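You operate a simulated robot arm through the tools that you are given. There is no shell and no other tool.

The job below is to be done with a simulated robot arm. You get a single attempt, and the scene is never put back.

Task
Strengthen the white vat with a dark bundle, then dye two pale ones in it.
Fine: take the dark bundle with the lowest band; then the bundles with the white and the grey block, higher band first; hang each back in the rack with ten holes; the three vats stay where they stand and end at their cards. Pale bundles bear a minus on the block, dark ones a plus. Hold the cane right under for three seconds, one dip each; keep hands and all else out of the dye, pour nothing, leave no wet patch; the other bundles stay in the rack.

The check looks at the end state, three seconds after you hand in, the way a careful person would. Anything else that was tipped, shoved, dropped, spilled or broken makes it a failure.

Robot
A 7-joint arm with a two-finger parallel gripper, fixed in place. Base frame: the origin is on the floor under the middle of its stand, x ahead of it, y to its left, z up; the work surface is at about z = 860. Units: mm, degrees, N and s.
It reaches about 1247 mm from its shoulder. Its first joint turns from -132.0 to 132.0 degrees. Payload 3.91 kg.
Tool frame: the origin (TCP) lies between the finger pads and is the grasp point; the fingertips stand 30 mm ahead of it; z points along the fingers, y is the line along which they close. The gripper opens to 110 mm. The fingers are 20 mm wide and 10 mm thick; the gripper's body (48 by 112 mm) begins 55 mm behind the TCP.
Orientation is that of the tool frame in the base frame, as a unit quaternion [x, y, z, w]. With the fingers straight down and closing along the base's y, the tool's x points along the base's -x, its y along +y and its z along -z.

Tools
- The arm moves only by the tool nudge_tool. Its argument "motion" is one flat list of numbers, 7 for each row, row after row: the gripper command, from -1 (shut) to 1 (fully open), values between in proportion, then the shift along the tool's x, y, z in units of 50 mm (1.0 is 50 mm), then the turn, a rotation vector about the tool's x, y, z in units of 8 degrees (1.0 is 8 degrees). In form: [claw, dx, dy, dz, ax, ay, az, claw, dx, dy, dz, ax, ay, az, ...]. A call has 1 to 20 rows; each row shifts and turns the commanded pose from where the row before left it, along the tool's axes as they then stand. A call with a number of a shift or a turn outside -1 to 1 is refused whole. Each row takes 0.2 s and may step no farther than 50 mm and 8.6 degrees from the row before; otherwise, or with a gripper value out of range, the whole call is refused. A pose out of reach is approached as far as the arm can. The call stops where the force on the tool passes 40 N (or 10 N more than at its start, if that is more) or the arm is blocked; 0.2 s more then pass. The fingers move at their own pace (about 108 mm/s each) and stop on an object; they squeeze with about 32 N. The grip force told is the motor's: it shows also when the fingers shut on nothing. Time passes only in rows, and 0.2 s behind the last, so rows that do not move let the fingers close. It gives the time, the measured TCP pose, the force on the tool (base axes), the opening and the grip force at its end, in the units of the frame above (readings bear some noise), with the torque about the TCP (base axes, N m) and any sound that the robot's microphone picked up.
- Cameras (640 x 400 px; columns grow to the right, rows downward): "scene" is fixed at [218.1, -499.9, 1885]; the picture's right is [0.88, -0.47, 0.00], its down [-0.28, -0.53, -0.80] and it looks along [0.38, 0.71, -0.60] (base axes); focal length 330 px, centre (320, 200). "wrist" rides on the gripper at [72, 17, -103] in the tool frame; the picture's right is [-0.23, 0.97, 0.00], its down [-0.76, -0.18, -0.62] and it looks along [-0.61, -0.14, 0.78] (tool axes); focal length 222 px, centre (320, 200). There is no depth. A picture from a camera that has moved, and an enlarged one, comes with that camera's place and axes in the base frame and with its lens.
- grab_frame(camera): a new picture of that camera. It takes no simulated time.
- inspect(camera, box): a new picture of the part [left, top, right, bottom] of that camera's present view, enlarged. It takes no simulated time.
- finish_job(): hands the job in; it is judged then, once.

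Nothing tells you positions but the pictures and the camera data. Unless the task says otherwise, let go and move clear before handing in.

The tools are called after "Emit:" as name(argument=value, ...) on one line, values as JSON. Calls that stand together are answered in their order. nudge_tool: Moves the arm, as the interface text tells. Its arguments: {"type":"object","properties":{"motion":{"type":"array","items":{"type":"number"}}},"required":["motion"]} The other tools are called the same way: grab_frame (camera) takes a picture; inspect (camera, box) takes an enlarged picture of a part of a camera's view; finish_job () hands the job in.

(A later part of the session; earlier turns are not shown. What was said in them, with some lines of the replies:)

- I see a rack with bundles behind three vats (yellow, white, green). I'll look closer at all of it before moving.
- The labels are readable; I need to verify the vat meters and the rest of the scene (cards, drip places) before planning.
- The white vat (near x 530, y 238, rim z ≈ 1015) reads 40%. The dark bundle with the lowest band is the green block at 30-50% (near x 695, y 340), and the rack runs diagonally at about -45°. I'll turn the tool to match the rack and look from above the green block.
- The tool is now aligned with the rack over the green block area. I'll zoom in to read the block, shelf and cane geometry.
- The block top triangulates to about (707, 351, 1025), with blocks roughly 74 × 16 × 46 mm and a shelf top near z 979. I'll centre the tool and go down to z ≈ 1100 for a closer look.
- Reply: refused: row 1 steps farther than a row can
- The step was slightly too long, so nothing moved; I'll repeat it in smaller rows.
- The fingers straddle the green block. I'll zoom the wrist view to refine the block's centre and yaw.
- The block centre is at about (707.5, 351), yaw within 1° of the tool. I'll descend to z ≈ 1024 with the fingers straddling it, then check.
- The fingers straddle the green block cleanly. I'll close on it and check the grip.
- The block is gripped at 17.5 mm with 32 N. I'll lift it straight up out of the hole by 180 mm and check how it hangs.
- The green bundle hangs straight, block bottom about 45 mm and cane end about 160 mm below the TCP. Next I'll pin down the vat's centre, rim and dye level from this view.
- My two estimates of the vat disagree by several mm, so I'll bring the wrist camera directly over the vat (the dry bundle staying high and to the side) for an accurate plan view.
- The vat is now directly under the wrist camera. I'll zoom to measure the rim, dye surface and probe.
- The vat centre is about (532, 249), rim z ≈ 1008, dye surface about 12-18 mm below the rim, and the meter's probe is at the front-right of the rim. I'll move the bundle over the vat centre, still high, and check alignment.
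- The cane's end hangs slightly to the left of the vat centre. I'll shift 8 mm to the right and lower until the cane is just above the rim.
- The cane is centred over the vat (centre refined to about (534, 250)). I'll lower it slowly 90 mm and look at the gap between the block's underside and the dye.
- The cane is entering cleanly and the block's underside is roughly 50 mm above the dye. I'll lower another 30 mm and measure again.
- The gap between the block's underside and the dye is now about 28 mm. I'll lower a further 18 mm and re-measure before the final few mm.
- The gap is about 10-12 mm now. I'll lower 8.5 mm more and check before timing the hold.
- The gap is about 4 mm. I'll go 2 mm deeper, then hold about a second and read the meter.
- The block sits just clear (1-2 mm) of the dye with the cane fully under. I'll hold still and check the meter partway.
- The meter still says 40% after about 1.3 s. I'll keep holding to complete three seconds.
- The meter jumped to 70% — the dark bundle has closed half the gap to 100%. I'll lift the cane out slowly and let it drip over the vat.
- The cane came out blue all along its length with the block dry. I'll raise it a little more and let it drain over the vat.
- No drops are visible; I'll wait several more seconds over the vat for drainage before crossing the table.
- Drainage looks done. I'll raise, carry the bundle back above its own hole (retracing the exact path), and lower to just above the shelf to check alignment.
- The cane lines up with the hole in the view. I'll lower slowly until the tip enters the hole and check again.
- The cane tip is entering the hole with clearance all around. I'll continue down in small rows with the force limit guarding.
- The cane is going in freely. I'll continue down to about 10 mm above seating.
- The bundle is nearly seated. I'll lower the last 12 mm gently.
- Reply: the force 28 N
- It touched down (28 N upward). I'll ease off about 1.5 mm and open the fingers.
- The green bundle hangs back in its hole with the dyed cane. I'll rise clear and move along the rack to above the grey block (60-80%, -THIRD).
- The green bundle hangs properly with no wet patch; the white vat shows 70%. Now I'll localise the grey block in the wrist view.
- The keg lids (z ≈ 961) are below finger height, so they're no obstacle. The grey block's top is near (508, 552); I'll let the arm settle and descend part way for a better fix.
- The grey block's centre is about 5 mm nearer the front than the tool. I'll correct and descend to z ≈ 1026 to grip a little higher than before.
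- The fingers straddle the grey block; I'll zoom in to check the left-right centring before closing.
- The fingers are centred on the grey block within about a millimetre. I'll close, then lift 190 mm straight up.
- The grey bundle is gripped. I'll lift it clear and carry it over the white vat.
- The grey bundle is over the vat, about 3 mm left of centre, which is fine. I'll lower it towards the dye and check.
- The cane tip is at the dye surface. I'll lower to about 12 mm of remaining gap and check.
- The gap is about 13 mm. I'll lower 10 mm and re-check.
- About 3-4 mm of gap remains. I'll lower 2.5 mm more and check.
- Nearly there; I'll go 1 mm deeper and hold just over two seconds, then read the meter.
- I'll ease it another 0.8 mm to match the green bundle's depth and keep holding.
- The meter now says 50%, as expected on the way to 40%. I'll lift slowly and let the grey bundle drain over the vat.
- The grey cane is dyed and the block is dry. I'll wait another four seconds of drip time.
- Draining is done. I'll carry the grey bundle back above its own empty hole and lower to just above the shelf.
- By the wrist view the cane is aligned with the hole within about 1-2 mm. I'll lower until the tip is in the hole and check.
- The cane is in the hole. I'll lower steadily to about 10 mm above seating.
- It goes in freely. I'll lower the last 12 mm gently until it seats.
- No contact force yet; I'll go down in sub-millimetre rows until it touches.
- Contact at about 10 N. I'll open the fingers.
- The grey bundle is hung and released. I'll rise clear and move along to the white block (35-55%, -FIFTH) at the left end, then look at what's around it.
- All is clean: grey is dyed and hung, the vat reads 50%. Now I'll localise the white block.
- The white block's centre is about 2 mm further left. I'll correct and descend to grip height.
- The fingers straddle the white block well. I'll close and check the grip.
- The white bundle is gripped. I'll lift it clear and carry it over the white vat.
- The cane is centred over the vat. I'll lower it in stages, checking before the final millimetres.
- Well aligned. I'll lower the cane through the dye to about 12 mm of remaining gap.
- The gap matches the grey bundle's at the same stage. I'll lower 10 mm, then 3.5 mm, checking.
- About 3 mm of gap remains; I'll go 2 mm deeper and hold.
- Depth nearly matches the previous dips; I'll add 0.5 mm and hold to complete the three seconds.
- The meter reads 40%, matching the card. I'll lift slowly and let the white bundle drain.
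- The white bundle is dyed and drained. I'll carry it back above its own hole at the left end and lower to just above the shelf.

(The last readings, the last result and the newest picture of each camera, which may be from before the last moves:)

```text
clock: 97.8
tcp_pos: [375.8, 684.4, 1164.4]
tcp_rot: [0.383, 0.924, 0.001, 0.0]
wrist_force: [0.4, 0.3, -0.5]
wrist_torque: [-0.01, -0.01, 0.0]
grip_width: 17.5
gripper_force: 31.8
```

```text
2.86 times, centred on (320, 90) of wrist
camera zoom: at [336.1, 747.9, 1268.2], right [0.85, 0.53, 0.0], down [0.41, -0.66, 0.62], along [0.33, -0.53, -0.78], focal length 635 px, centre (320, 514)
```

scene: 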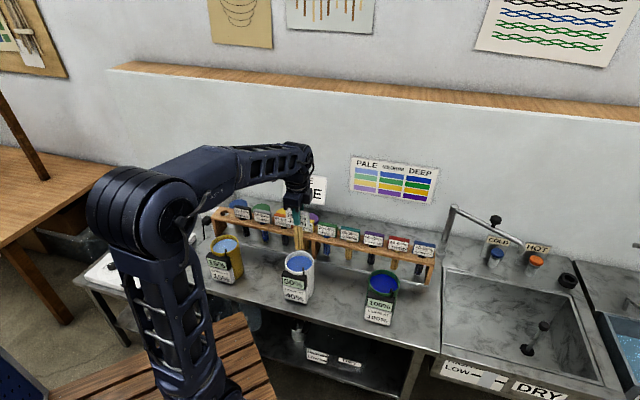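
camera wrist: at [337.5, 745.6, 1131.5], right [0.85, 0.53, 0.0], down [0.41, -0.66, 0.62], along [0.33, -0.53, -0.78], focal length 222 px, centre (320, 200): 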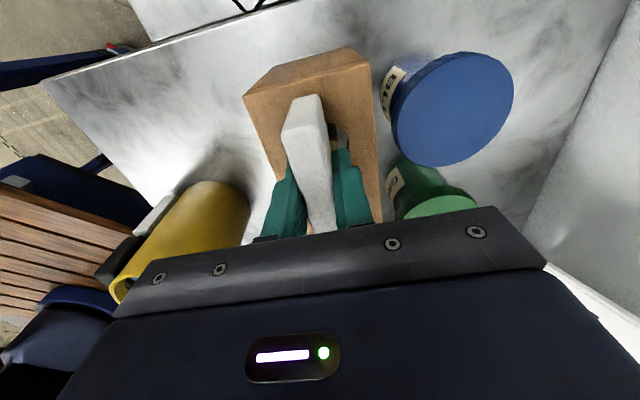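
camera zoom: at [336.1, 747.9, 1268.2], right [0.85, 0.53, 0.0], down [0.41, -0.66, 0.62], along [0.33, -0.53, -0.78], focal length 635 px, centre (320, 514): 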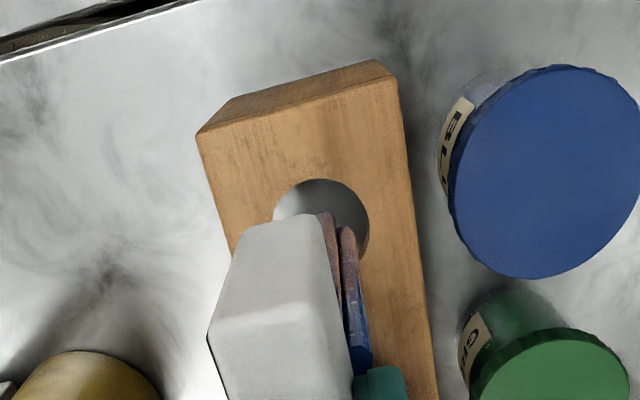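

The cane needs about 3 mm to the right to centre on the hole. I'll shift and lower the tip into the hole, then check.

Emit:
nudge_tool(motion=[-1, -0.06, -0.01, 0, 0, 0, 0, -1, 0, 0, 0.2, 0, 0, 0, -1, 0, 0, 0.2, 0, 0, 0, -1, 0, 0, 0.14, 0, 0, 0, -1, 0, 0, 0.1, 0, 0, 0])

Emit:
inspect(camera="scene", box=[205, 180, 255, 240])

Emit:
inspect(camera="wrist", box=[240, 20, 400, 160])

```text
clock: 99.0
tcp_pos: [379.6, 681.7, 1132.6]
tcp_rot: [0.383, 0.924, 0.0, 0.0]
wrist_force: [-0.2, 0.1, -1.2]
wrist_torque: [0.01, 0.0, 0.02]
grip_width: 17.6
gripper_force: 32.2
```

```text
6.67 times, centred on (230, 210) of scene
camera zoom: at [218.1, -499.9, 1885.0], right [0.88, -0.47, 0.0], down [-0.28, -0.53, -0.8], along [0.38, 0.71, -0.6], focal length 2199 px, centre (920, 133)
```

zoom: 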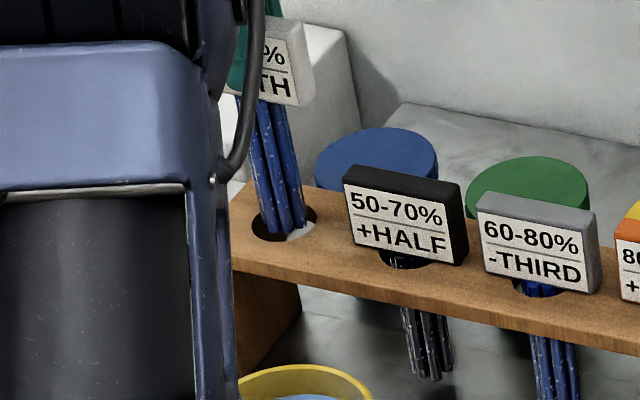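

```text
2.86 times, centred on (320, 90) of wrist
camera zoom: at [338.9, 745.1, 1235.8], right [0.85, 0.53, 0.0], down [0.41, -0.66, 0.62], along [0.33, -0.53, -0.78], focal length 635 px, centre (320, 514)
```

zoom: 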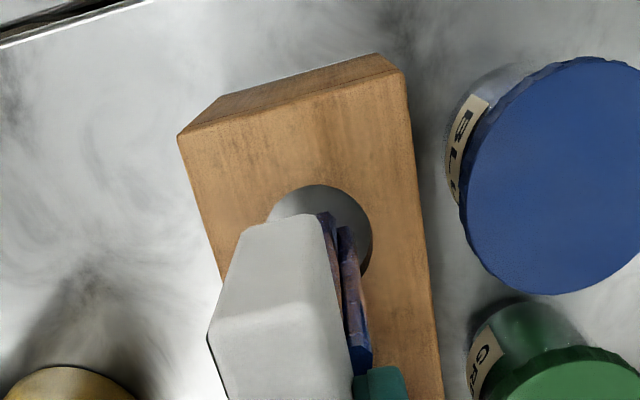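

It matches the grey bundle's alignment. I'll lower steadily to just above seating.

Emit:
nudge_tool(motion=[-1, 0, 0, 0.2, 0, 0, 0, -1, 0, 0, 0.2, 0, 0, 0, -1, 0, 0, 0.2, 0, 0, 0, -1, 0, 0, 0.25, 0, 0, 0, -1, 0, 0, 0.25, 0, 0, 0, -1, 0, 0, 0.25, 0, 0, 0, -1, 0, 0, 0.25, 0, 0, 0, -1, 0, 0, 0.25, 0, 0, 0])

Emit:
inspect(camera="scene", box=[205, 180, 255, 240])

```text
clock: 100.8
tcp_pos: [379.3, 681.6, 1040.5]
tcp_rot: [0.382, 0.924, 0.0, 0.0]
wrist_force: [0.7, -0.4, -1.0]
wrist_torque: [0.0, 0.03, 0.0]
grip_width: 17.5
gripper_force: 31.9
```

```text
6.67 times, centred on (230, 210) of scene
camera zoom: at [218.1, -499.9, 1885.0], right [0.88, -0.47, 0.0], down [-0.28, -0.53, -0.8], along [0.38, 0.71, -0.6], focal length 2199 px, centre (920, 133)
```

zoom: 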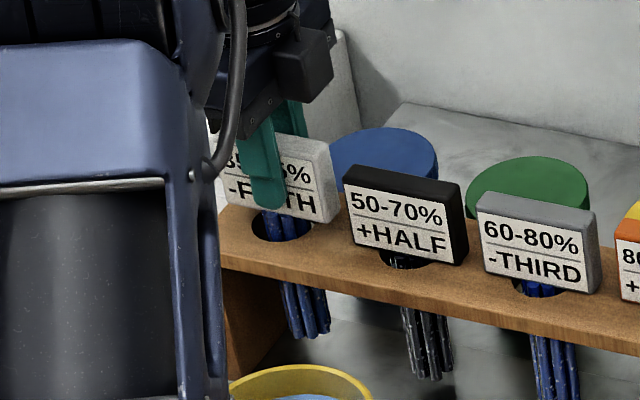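

It goes in freely. I'll lower the last bit gently to contact.

Emit:
nudge_tool(motion=[-1, 0, 0, 0.08, 0, 0, 0, -1, 0, 0, 0.08, 0, 0, 0, -1, 0, 0, 0.08, 0, 0, 0, -1, 0, 0, 0, 0, 0, 0])

```text
clock: 101.8
tcp_pos: [379.0, 680.1, 1028.4]
tcp_rot: [0.382, 0.924, -0.001, 0.0]
wrist_force: [-0.8, 0.6, -0.3]
wrist_torque: [-0.04, -0.01, -0.01]
grip_width: 17.6
gripper_force: 32.7
```

No contact yet at 1028.4; I'll go down in sub-millimetre rows.

Emit:
nudge_tool(motion=[-1, 0, 0, 0.016, 0, 0, 0, -1, 0, 0, 0.01, 0, 0, 0])

```text
clock: 102.4
tcp_pos: [378.0, 680.3, 1027.7]
tcp_rot: [0.382, 0.924, 0.0, -0.001]
wrist_force: [-2.1, 0.9, 5.5]
wrist_torque: [-0.06, -0.03, -0.02]
grip_width: 17.5
gripper_force: 31.9
```

Light contact (5.5 N) — the block is seated. I'll open the fingers and check.

Emit:
nudge_tool(motion=[-0.9, 0, 0, 0, 0, 0, 0, -0.5, 0, 0, 0, 0, 0, 0, 0, 0, 0, 0, 0, 0, 0, 0, 0, 0, 0, 0, 0, 0])

Emit:
grab_frame(camera="wrist")

Emit:
inspect(camera="scene", box=[205, 180, 255, 240])

```text
clock: 103.4
tcp_pos: [379.1, 680.4, 1026.0]
tcp_rot: [0.383, 0.924, 0.0, 0.0]
wrist_force: [0.4, 0.4, 0.2]
wrist_torque: [0.0, 0.05, -0.03]
grip_width: 55.0
gripper_force: 0.0
```

```text
taken
camera wrist: at [339.8, 744.1, 1130.7], right [0.85, 0.53, 0.0], down [0.41, -0.66, 0.62], along [0.33, -0.53, -0.78], focal length 222 px, centre (320, 200)
```

wrist: 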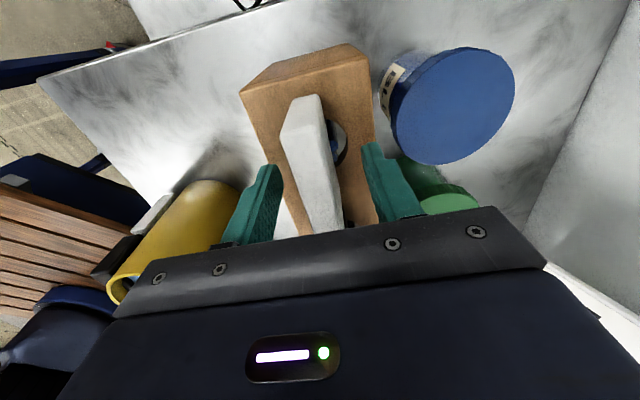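

```text
6.67 times, centred on (230, 210) of scene
camera zoom: at [218.1, -499.9, 1885.0], right [0.88, -0.47, 0.0], down [-0.28, -0.53, -0.8], along [0.38, 0.71, -0.6], focal length 2199 px, centre (920, 133)
```

zoom: 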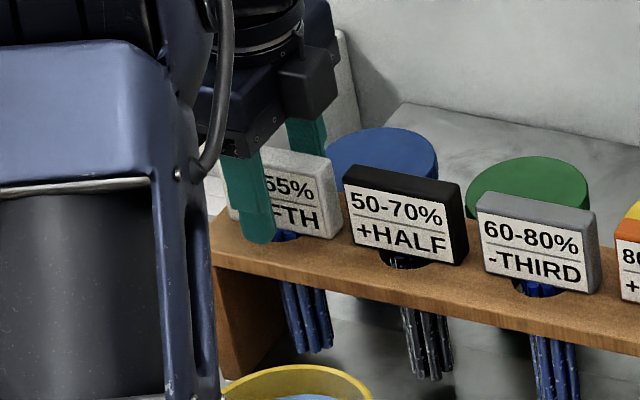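

The white bundle is hung and released. I'll rise clear and back away to the start area, then inspect everything.

Emit:
nudge_tool(motion=[0, 0, 0, -0.4, 0, 0, 0, 0, 0, 0, -0.8, 0, 0, 0, 0, 0, 0, -0.9, 0, 0, 0, 0, 0, 0, -0.9, 0, 0, 0, 0, 0, 0, -0.9, 0, 0, 0, 0, 0, 0, -0.9, 0, 0, 0, 0, 0, 0, -0.9, 0, 0, 0, 0, 0, 0, -0.9, 0, 0, 0, 0, -0.63, -0.53, -0.2, 0, 0, 0, 0, -0.63, -0.53, -0.2, 0, 0, 0, 0, -0.63, -0.53, -0.2, 0, 0, 0, 0, -0.63, -0.53, -0.2, 0, 0, 0, 0, 0, 0, 0, 0, 0, 0])

Emit:
grab_frame(camera="scene")

Emit:
inspect(camera="scene", box=[200, 180, 320, 280])

Emit:
inspect(camera="scene", box=[310, 200, 450, 300])

Emit:
inspect(camera="scene", box=[190, 220, 410, 340])

Emit:
grab_frame(camera="wrist")

```text
clock: 106.2
tcp_pos: [391.9, 519.0, 1397.1]
tcp_rot: [0.383, 0.924, 0.001, 0.0]
wrist_force: [0.0, 0.0, -0.7]
wrist_torque: [-0.01, -0.01, 0.01]
grip_width: 55.2
gripper_force: 0.2
```

```text
taken
```

scene: 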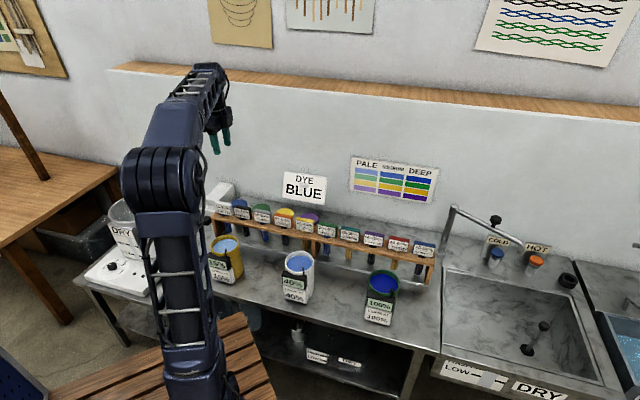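

```text
4.00 times, centred on (260, 230) of scene
camera zoom: at [218.1, -499.9, 1885.0], right [0.88, -0.47, 0.0], down [-0.28, -0.53, -0.8], along [0.38, 0.71, -0.6], focal length 1319 px, centre (560, 80)
```

zoom: 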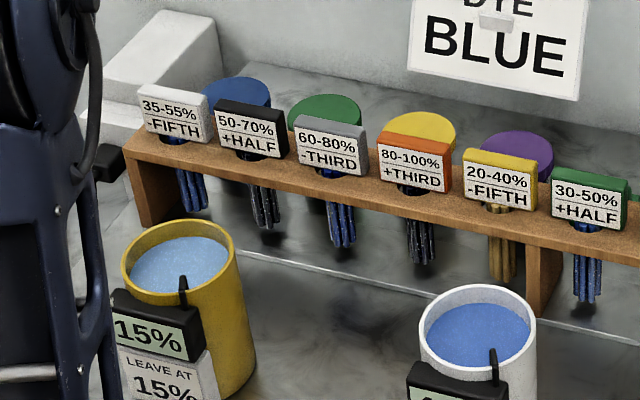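

```text
4.00 times, centred on (380, 250) of scene
camera zoom: at [218.1, -499.9, 1885.0], right [0.88, -0.47, 0.0], down [-0.28, -0.53, -0.8], along [0.38, 0.71, -0.6], focal length 1319 px, centre (80, 0)
```

zoom: 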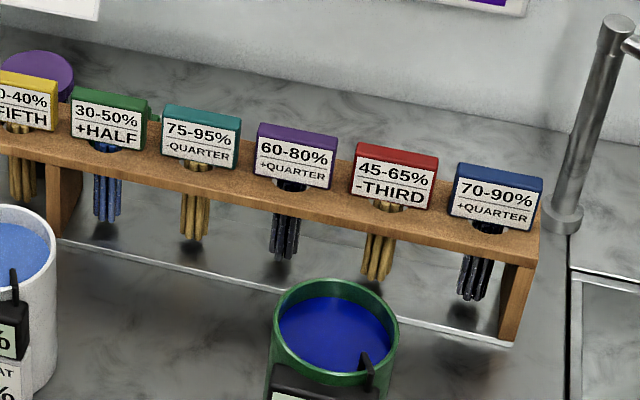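

```text
2.91 times, centred on (300, 280) of scene
camera zoom: at [218.1, -499.9, 1885.0], right [0.88, -0.47, 0.0], down [-0.28, -0.53, -0.8], along [0.38, 0.71, -0.6], focal length 960 px, centre (378, -33)
```

zoom: 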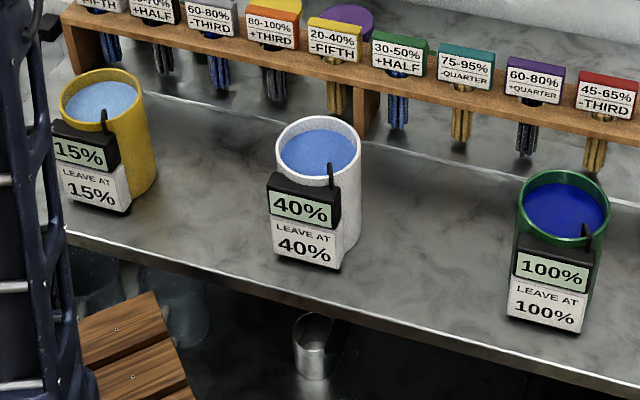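

```text
taken
camera wrist: at [352.9, 581.8, 1500.4], right [0.85, 0.53, 0.0], down [0.41, -0.66, 0.62], along [0.33, -0.53, -0.78], focal length 222 px, centre (320, 200)
```

wrist: 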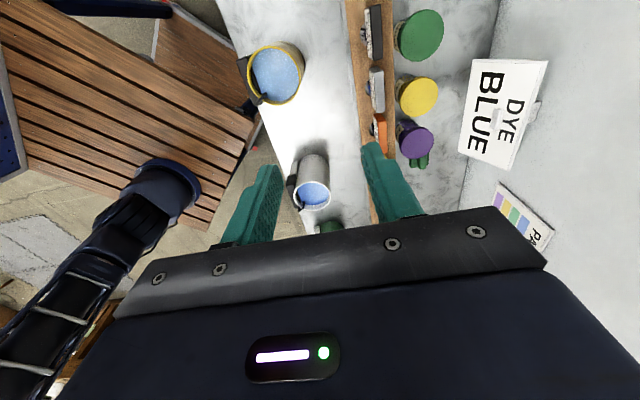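

All ten bundles hang in the rack, and the vats read 15, 40 and 100% at their cards. I'll do a last close check for wet patches under the dyed bundles and around the vat.

Emit:
inspect(camera="scene", box=[225, 215, 275, 255])

Emit:
inspect(camera="scene", box=[270, 225, 350, 305])

Emit:
inspect(camera="wrist", box=[220, 0, 420, 230])

```text
10.00 times, centred on (250, 235) of scene
camera zoom: at [218.1, -499.9, 1885.0], right [0.88, -0.47, 0.0], down [-0.28, -0.53, -0.8], along [0.38, 0.71, -0.6], focal length 3298 px, centre (1020, -150)
```

zoom: 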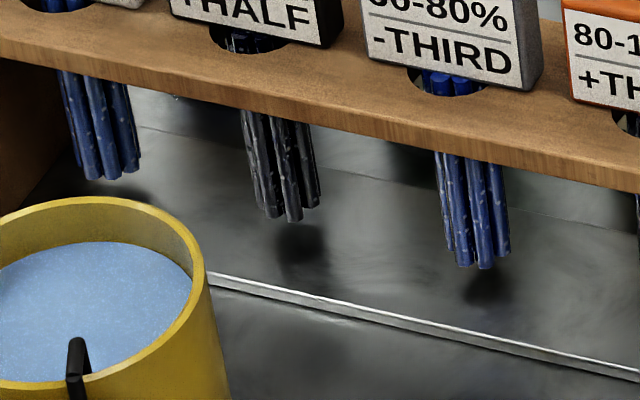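

```text
5.00 times, centred on (310, 265) of scene
camera zoom: at [218.1, -499.9, 1885.0], right [0.88, -0.47, 0.0], down [-0.28, -0.53, -0.8], along [0.38, 0.71, -0.6], focal length 1649 px, centre (370, -125)
```

zoom: 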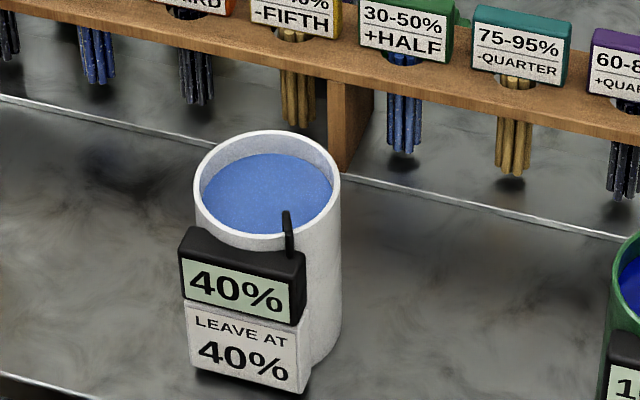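

```text
1.74 times, centred on (320, 115) of wrist
camera zoom: at [352.9, 581.8, 1500.4], right [0.85, 0.53, 0.0], down [0.41, -0.66, 0.62], along [0.33, -0.53, -0.78], focal length 386 px, centre (320, 348)
```

zoom: 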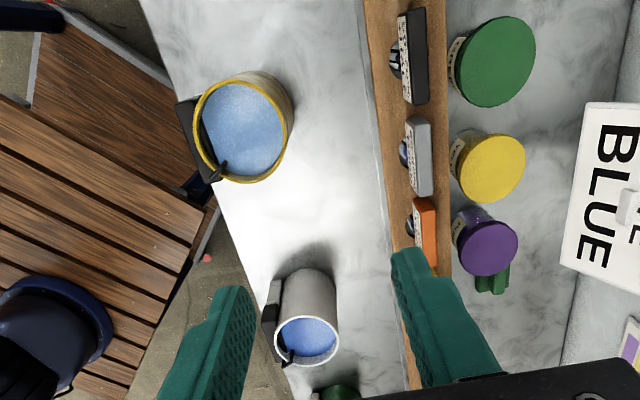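

Everything looks right: no wet patches, the three dyed bundles are back in their holes, the vats are unmoved and at their cards, and the arm is clear. I'm handing in.

Emit:
finish_job()

```text
The job is handed in.
```

The job is done and handed in. The white vat ended at 40%, matching its card, and all ten bundles hang in the rack.

| Order | Bundle | Band and mark | White vat after the dip |
|---|---|---|---|
| 1 | Green block (dark) | 30-50% +HALF | 40% to 70% |
| 2 | Grey block (pale) | 60-80% -THIRD | 70% to 50% |
| 3 | White block (pale) | 35-55% -FIFTH | 50% to 40% |

- **Dips:** Each cane had one dip, held under for three seconds or slightly longer. In each dip the block stayed about 1–2 mm above the dye and the fingers higher still. That margin is small and judged from the pictures, but the blocks looked dry when they came out.
- **Hanging back:** Each dipped bundle drained over the vat before it crossed the table. It then went back into the hole it came from. The other seven bundles were not touched.
- **End state:** The yellow and green vats still read 15% and 100% at their cards, and no vat moved. I saw no wet patches, and the gripper was empty and clear of the table before I handed in.
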